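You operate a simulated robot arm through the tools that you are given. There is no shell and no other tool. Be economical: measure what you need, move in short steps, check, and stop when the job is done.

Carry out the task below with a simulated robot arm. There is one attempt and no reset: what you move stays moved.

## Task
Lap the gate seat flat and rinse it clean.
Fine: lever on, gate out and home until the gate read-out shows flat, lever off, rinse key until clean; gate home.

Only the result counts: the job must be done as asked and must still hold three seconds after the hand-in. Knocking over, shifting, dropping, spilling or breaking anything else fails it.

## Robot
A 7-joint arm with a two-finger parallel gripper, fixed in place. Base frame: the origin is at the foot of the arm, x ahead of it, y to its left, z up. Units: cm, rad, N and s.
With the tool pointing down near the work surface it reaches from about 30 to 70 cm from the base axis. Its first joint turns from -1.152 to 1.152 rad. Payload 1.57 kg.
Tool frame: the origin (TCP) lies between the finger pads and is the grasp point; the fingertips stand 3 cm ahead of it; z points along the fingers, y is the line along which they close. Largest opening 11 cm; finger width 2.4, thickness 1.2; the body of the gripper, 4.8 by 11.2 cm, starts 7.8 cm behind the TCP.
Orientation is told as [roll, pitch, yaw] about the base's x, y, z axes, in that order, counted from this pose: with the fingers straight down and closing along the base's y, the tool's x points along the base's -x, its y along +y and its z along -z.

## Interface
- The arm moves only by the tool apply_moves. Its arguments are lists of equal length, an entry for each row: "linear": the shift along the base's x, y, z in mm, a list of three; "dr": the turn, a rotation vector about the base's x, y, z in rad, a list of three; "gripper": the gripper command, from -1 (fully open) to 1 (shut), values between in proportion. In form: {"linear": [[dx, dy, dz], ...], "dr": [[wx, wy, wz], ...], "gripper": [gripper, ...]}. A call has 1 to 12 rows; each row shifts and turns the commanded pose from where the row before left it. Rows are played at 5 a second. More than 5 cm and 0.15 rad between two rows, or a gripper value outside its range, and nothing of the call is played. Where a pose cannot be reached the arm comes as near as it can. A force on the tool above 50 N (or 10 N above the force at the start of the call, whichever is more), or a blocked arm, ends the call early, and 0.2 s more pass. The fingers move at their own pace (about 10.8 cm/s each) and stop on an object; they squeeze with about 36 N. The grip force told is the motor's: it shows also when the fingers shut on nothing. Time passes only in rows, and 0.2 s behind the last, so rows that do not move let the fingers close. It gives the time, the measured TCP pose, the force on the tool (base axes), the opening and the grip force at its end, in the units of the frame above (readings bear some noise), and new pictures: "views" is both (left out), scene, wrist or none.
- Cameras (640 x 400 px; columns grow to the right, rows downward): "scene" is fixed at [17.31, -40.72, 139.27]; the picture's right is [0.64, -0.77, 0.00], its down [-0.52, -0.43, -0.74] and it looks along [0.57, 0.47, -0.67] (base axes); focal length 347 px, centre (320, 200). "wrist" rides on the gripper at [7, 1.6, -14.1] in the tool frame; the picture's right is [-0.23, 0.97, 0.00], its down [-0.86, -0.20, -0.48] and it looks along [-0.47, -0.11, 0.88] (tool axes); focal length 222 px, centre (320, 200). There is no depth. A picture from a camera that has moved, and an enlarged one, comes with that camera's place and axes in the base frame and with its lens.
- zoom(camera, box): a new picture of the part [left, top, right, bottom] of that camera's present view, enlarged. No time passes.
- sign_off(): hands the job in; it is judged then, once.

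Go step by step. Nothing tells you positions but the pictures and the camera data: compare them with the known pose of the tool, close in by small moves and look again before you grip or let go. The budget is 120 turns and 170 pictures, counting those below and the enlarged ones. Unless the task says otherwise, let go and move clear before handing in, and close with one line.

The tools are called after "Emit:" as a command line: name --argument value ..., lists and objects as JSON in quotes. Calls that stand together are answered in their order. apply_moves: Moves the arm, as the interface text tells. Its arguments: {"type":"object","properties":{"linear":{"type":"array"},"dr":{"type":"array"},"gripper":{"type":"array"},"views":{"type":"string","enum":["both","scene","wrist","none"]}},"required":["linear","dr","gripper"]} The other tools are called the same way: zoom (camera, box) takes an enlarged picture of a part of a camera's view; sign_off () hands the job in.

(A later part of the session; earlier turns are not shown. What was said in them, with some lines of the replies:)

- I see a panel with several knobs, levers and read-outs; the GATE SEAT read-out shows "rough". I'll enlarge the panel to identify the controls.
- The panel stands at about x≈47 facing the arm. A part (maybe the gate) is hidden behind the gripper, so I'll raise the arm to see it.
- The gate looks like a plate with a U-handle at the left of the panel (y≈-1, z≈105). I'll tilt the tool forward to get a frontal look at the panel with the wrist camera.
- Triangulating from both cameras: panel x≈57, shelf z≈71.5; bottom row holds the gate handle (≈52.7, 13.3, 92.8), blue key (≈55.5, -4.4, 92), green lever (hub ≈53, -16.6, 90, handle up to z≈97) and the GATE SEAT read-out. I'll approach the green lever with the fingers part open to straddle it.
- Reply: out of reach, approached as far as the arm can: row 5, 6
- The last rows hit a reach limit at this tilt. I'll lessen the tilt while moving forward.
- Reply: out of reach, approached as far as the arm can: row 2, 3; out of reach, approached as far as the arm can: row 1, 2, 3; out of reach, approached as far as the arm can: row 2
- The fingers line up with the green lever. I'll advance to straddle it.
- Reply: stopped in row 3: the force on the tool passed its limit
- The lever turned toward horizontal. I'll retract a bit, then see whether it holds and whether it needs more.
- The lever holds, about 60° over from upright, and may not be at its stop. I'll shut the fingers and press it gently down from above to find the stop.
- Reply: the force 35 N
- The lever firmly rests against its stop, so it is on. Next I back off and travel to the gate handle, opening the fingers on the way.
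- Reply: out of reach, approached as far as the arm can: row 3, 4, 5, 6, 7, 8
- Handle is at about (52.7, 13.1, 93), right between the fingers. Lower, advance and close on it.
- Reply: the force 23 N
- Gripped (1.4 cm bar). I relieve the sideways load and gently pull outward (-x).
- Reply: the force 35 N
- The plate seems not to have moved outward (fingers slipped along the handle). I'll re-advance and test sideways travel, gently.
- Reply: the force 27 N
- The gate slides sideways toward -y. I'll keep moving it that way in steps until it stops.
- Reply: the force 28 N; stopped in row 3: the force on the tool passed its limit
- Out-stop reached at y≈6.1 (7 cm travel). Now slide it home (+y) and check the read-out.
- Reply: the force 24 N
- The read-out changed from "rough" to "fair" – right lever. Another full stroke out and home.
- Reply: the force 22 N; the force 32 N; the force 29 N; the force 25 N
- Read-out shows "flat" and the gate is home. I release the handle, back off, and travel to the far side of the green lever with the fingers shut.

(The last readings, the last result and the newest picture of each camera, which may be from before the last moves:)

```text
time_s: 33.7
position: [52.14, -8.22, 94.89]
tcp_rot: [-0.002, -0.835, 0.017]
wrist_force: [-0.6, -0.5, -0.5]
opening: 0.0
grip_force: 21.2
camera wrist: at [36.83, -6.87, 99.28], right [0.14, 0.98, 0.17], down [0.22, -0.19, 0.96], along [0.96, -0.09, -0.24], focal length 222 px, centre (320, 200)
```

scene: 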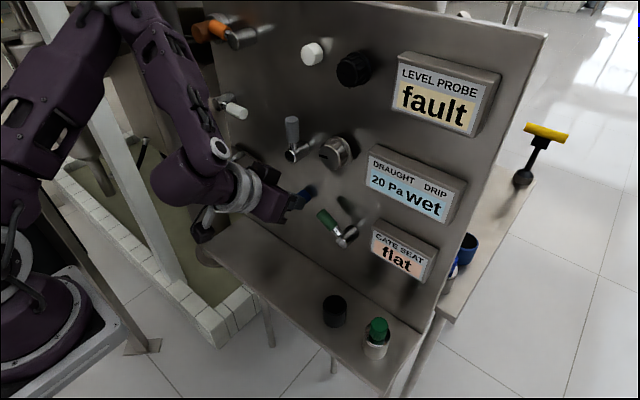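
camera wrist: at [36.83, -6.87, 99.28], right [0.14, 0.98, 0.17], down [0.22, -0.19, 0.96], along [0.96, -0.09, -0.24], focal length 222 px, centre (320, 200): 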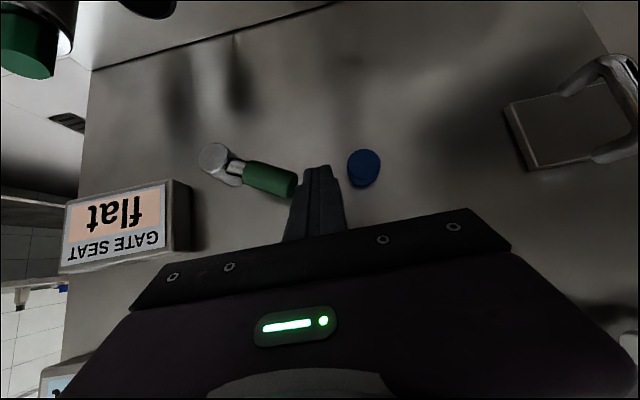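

The fingers sit right beside the lever's end. I sweep it back to upright along its arc.

Emit:
apply_moves --linear '[[0, -10, 1], [0, -10, 3], [0, -10, 6], [0, -12, 6], [0, -12, 4], [0, -8, 0]]' --dr '[[0, 0, 0], [0, 0, 0], [0, 0, 0], [0, 0, 0], [0, 0, 0], [0, 0, 0]]' --gripper '[1, 1, 1, 1, 1, 1]' --views "both"

```text
time_s: 34.3
position: [52.09, -8.98, 95.23]
tcp_rot: [0.027, -0.835, 0.024]
wrist_force: [-6.6, 12.0, 4.0]
opening: 0.0
grip_force: 21.3
stopped in row 2: the force on the tool passed its limit (the readings are from after the stop); the commanded pose is now the measured one
camera wrist: at [36.8, -8.1, 99.51], right [0.11, 0.98, 0.19], down [0.23, -0.21, 0.95], along [0.97, -0.06, -0.24], focal length 222 px, centre (320, 200)
```

scene: 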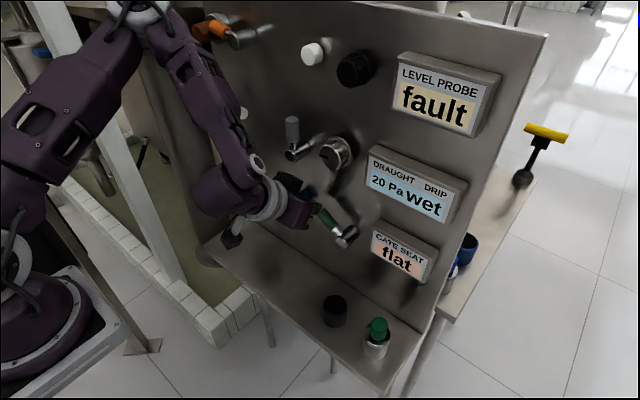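
wrist: 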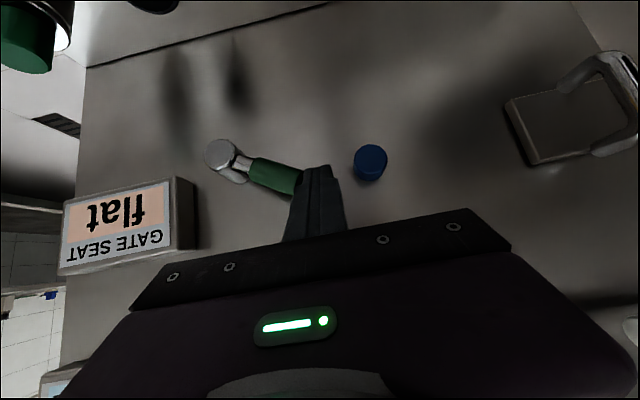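

Emit:
apply_moves --linear '[[0, -4, 7], [0, -5, 7], [0, -6, 6], [0, -8, 5]]' --dr '[[0, 0, 0], [0, 0, 0], [0, 0, 0], [0, 0, 0]]' --gripper '[1, 1, 1, 1]' --views "wrist"

```text
time_s: 35.3
position: [52.12, -11.91, 97.71]
tcp_rot: [0.015, -0.834, 0.023]
wrist_force: [0.0, 0.9, -0.9]
opening: 0.0
grip_force: 21.6
camera wrist: at [36.86, -10.71, 101.97], right [0.12, 0.98, 0.18], down [0.23, -0.2, 0.95], along [0.97, -0.08, -0.25], focal length 222 px, centre (320, 200)
```

wrist: 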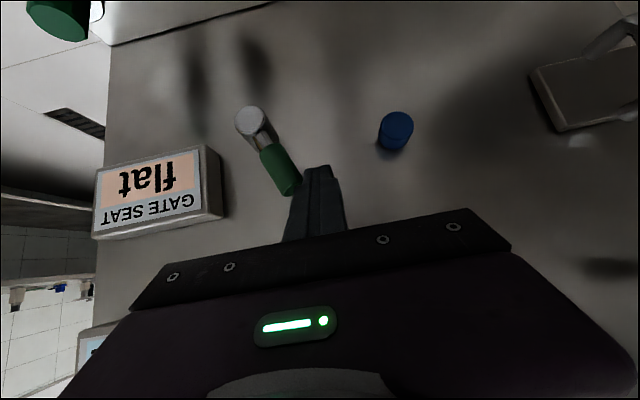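

It's swinging back nicely; continue toward upright.

Emit:
apply_moves --linear '[[0, -6, -6], [0, -8, -4], [0, -8, 0], [0, -6, 0]]' --dr '[[0, 0, 0], [0, 0, 0], [0, 0, 0], [0, 0, 0]]' --gripper '[1, 1, 1, 1]' --views "wrist"

```text
time_s: 36.3
position: [52.13, -14.42, 96.5]
tcp_rot: [0.021, -0.837, 0.019]
wrist_force: [0.8, -0.4, 0.1]
opening: 0.0
grip_force: 21.0
camera wrist: at [36.87, -13.36, 100.87], right [0.12, 0.98, 0.18], down [0.23, -0.2, 0.95], along [0.97, -0.07, -0.24], focal length 222 px, centre (320, 200)
```

wrist: 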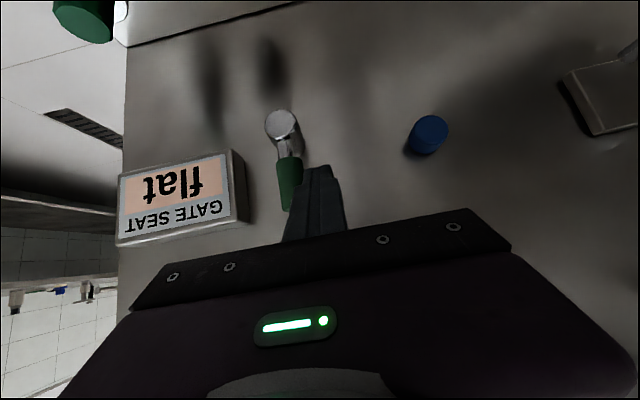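

Emit:
apply_moves --linear '[[0, -4, 0], [0, -4, 0]]' --dr '[[0, 0, 0], [0, 0, 0]]' --gripper '[1, 1]' --views "wrist"

```text
time_s: 36.9
position: [52.17, -14.61, 96.57]
tcp_rot: [0.032, -0.834, 0.025]
wrist_force: [-5.4, 41.6, -3.2]
opening: 0.01
grip_force: 21.1
camera wrist: at [36.86, -13.79, 100.93], right [0.1, 0.98, 0.19], down [0.23, -0.21, 0.95], along [0.97, -0.06, -0.25], focal length 222 px, centre (320, 200)
```

wrist: 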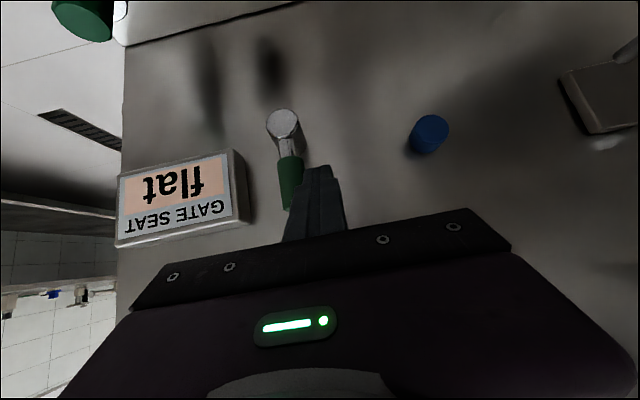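

The lever is back at its off-stop. Now back off and line up the shut fingertips with the blue key.

Emit:
apply_moves --linear '[[0, 6, 0], [-15, 0, 5], [-17, 0, 5], [0, 45, 0], [0, 49, 0], [0, 0, -40]]' --dr '[[0, 0, 0], [0, 0, 0], [0, 0, 0], [0, 0, 0], [0, 0, 0], [0, 0, 0]]' --gripper '[1, 1, 1, 1, 1, 1]' --views "both"

```text
time_s: 38.3
position: [49.05, -5.21, 93.56]
tcp_rot: [0.021, -0.836, 0.022]
wrist_force: [0.8, -0.1, -0.5]
opening: 0.0
grip_force: 21.3
camera wrist: at [33.67, -4.16, 97.87], right [0.12, 0.98, 0.18], down [0.23, -0.2, 0.95], along [0.97, -0.07, -0.24], focal length 222 px, centre (320, 200)
```

scene: 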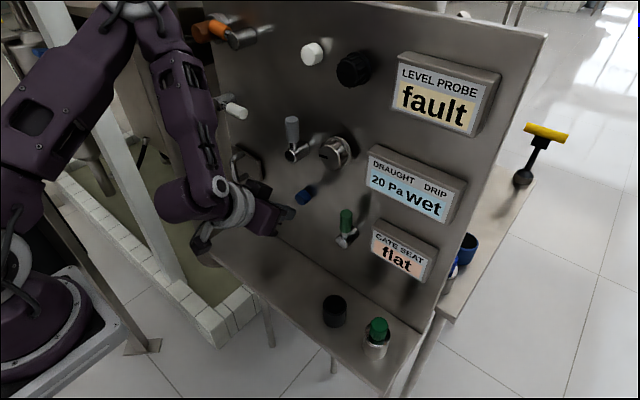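
wrist: 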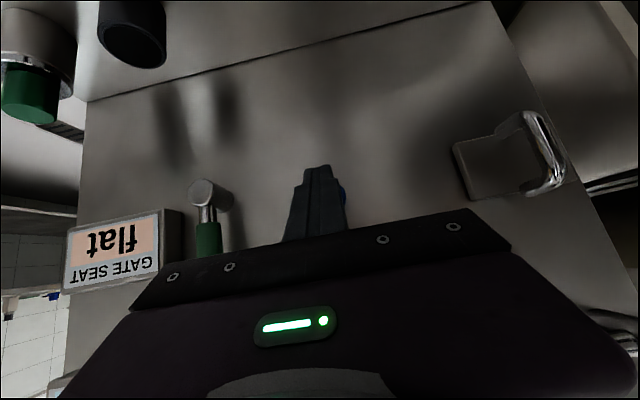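

Emit:
apply_moves --linear '[[12, 6, 0], [12, 0, 0], [6, 0, 0], [4, 0, 0], [3, 0, 0]]' --dr '[[0, 0, 0], [0, 0, 0], [0, 0, 0], [0, 0, 0], [0, 0, 0]]' --gripper '[1, 1, 1, 1, 1]' --views "both"

```text
time_s: 39.5
position: [51.79, -4.57, 93.35]
tcp_rot: [0.024, -0.821, 0.017]
wrist_force: [-67.4, 1.4, 34.4]
opening: 0.0
grip_force: 21.2
stopped in row 5: the force on the tool passed its limit (the readings are from after the stop); the commanded pose is now the measured one
camera wrist: at [36.68, -3.53, 98.01], right [0.12, 0.98, 0.18], down [0.24, -0.21, 0.95], along [0.96, -0.07, -0.26], focal length 222 px, centre (320, 200)
```

scene: 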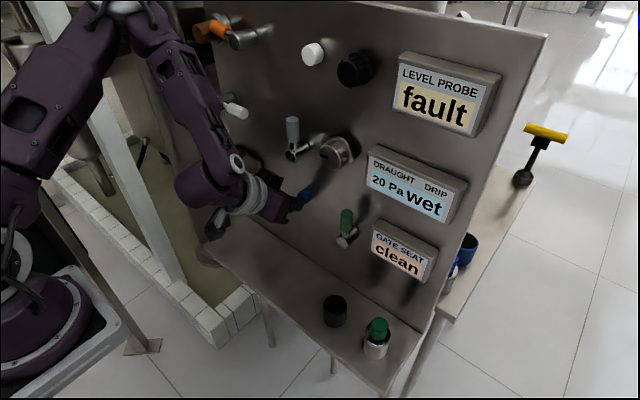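
wrist: 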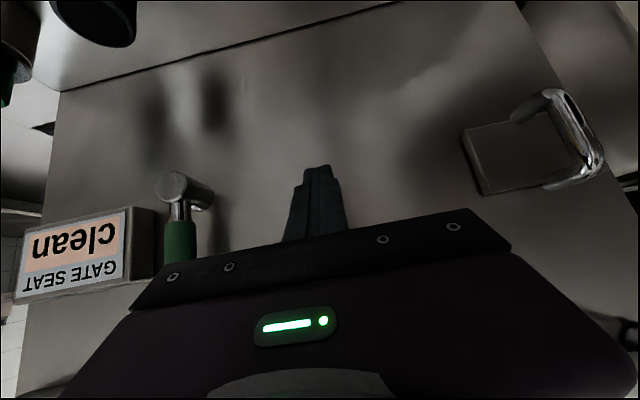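

The read-out shows "clean". I release the key, back well off and check the whole panel.

Emit:
apply_moves --linear '[[-15, 0, 0], [-12, 0, 10], [0, 0, 40], [0, 0, 40], [0, 0, 0], [0, 0, 0]]' --dr '[[0, 0, 0], [0, 0, 0], [0, 0, 0], [0, 0, 0], [0, 0, 0], [0, 0, 0]]' --gripper '[1, 1, 1, 1, 1, 1]' --views "both"

Emit:
zoom --camera "scene" --box '[220, 100, 460, 300]'

```text
time_s: 40.9
position: [49.78, -4.43, 102.63]
tcp_rot: [0.023, -0.829, 0.02]
wrist_force: [1.4, 0.0, 0.3]
opening: 0.0
grip_force: 21.8
camera wrist: at [34.46, -3.52, 107.1], right [0.12, 0.98, 0.18], down [0.23, -0.21, 0.95], along [0.97, -0.07, -0.25], focal length 222 px, centre (320, 200)
```

scene: 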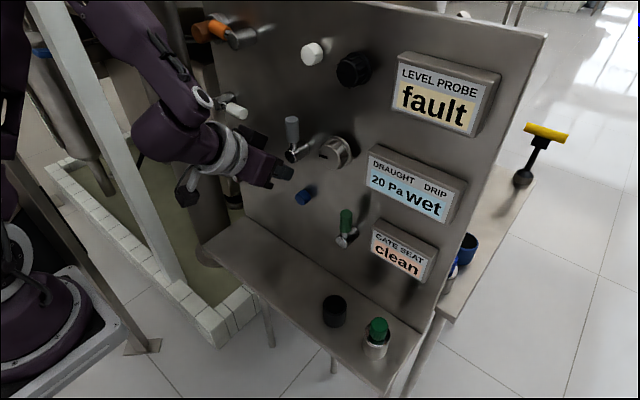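
wrist: 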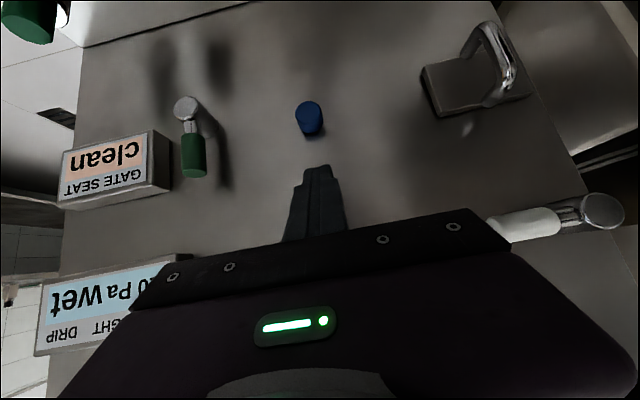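

```text
2.00 times, centred on (340, 200) of scene
camera zoom: at [17.31, -40.72, 139.27], right [0.64, -0.77, 0.0], down [-0.52, -0.43, -0.74], along [0.57, 0.47, -0.67], focal length 694 px, centre (280, 200)
```

zoom: 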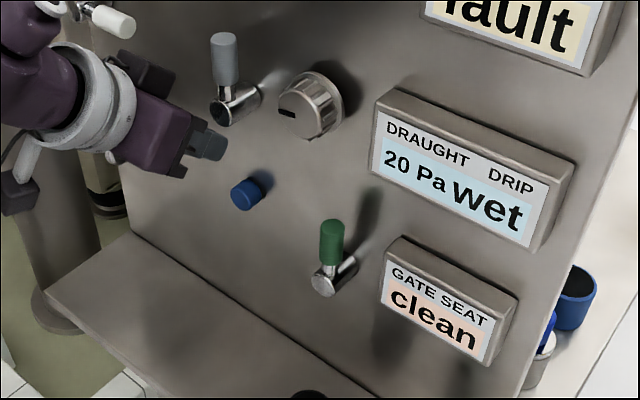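

Everything reads right; I back off from the panel and confirm the gate sits in its original home place.

Emit:
apply_moves --linear '[[-15, -10, 0], [0, -40, 0], [0, -40, 0], [0, -40, 0]]' --dr '[[0, 0, 0], [0, 0, 0], [0, 0, 0], [0, 0, 0]]' --gripper '[1, 1, 1, 1]' --views "scene"

Emit:
zoom --camera "scene" --box '[190, 120, 290, 220]'

```text
time_s: 41.9
position: [48.12, -17.61, 102.62]
tcp_rot: [0.024, -0.828, 0.02]
wrist_force: [0.5, -0.3, 0.0]
opening: 0.01
grip_force: 21.1
```

scene: 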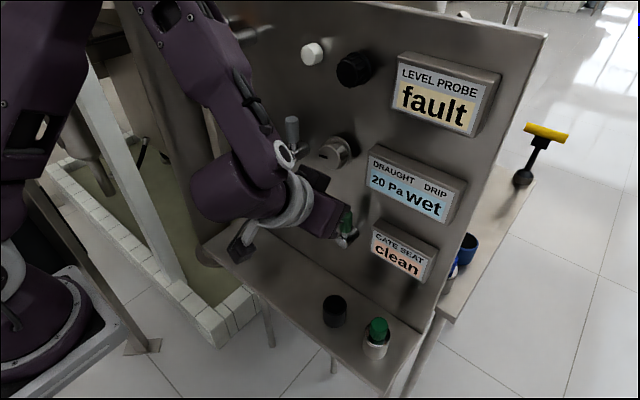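

```text
4.00 times, centred on (240, 170) of scene
camera zoom: at [17.31, -40.71, 139.27], right [0.64, -0.77, 0.0], down [-0.52, -0.43, -0.74], along [0.57, 0.47, -0.67], focal length 1389 px, centre (640, 320)
```

zoom: 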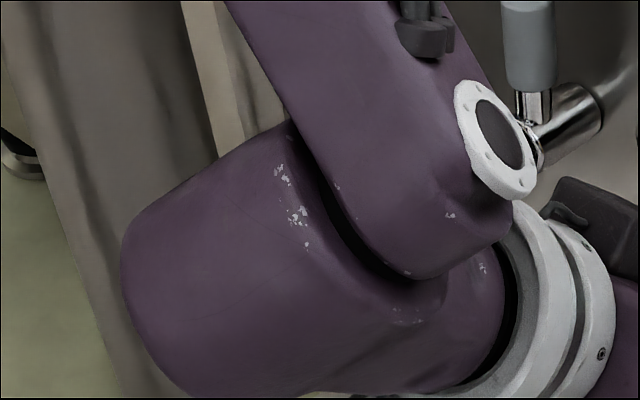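

Emit:
apply_moves --linear '[[-5, 10, 40], [0, 10, 40], [0, 10, 40], [0, 10, 40]]' --dr '[[0, 0, 0], [0, 0, 0], [0, 0, 0], [0, 0, 0]]' --gripper '[1, 1, 1, 1]' --views "none"

Emit:
zoom --camera "scene" --box '[190, 120, 290, 220]'

```text
time_s: 42.9
position: [47.89, -13.55, 118.83]
tcp_rot: [0.02, -0.83, 0.022]
wrist_force: [-0.2, 0.2, 0.1]
opening: 0.0
grip_force: 20.8
```

```text
4.00 times, centred on (240, 170) of scene
camera zoom: at [17.31, -40.72, 139.27], right [0.64, -0.77, 0.0], down [-0.52, -0.43, -0.74], along [0.57, 0.47, -0.67], focal length 1389 px, centre (640, 320)
```

zoom: 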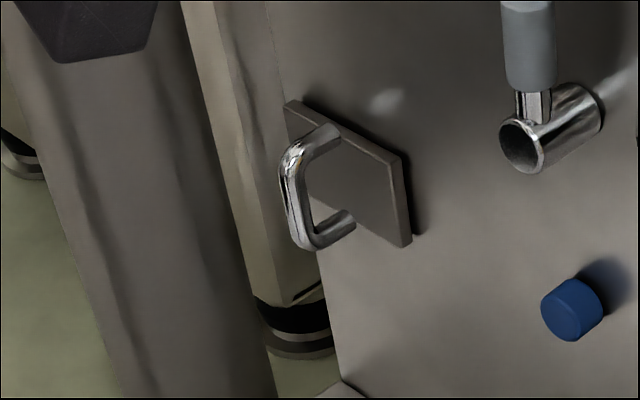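

The gate is exactly where it started, the lever is off, the read-out shows "clean", and the arm is clear, so I'm handing the job in.

Emit:
sign_off

```text
The job is handed in.
```

The gate seat is lapped flat and rinsed: the read-out went rough, fair, flat and now shows "clean", with the green lever off, the gate home and the arm clear.
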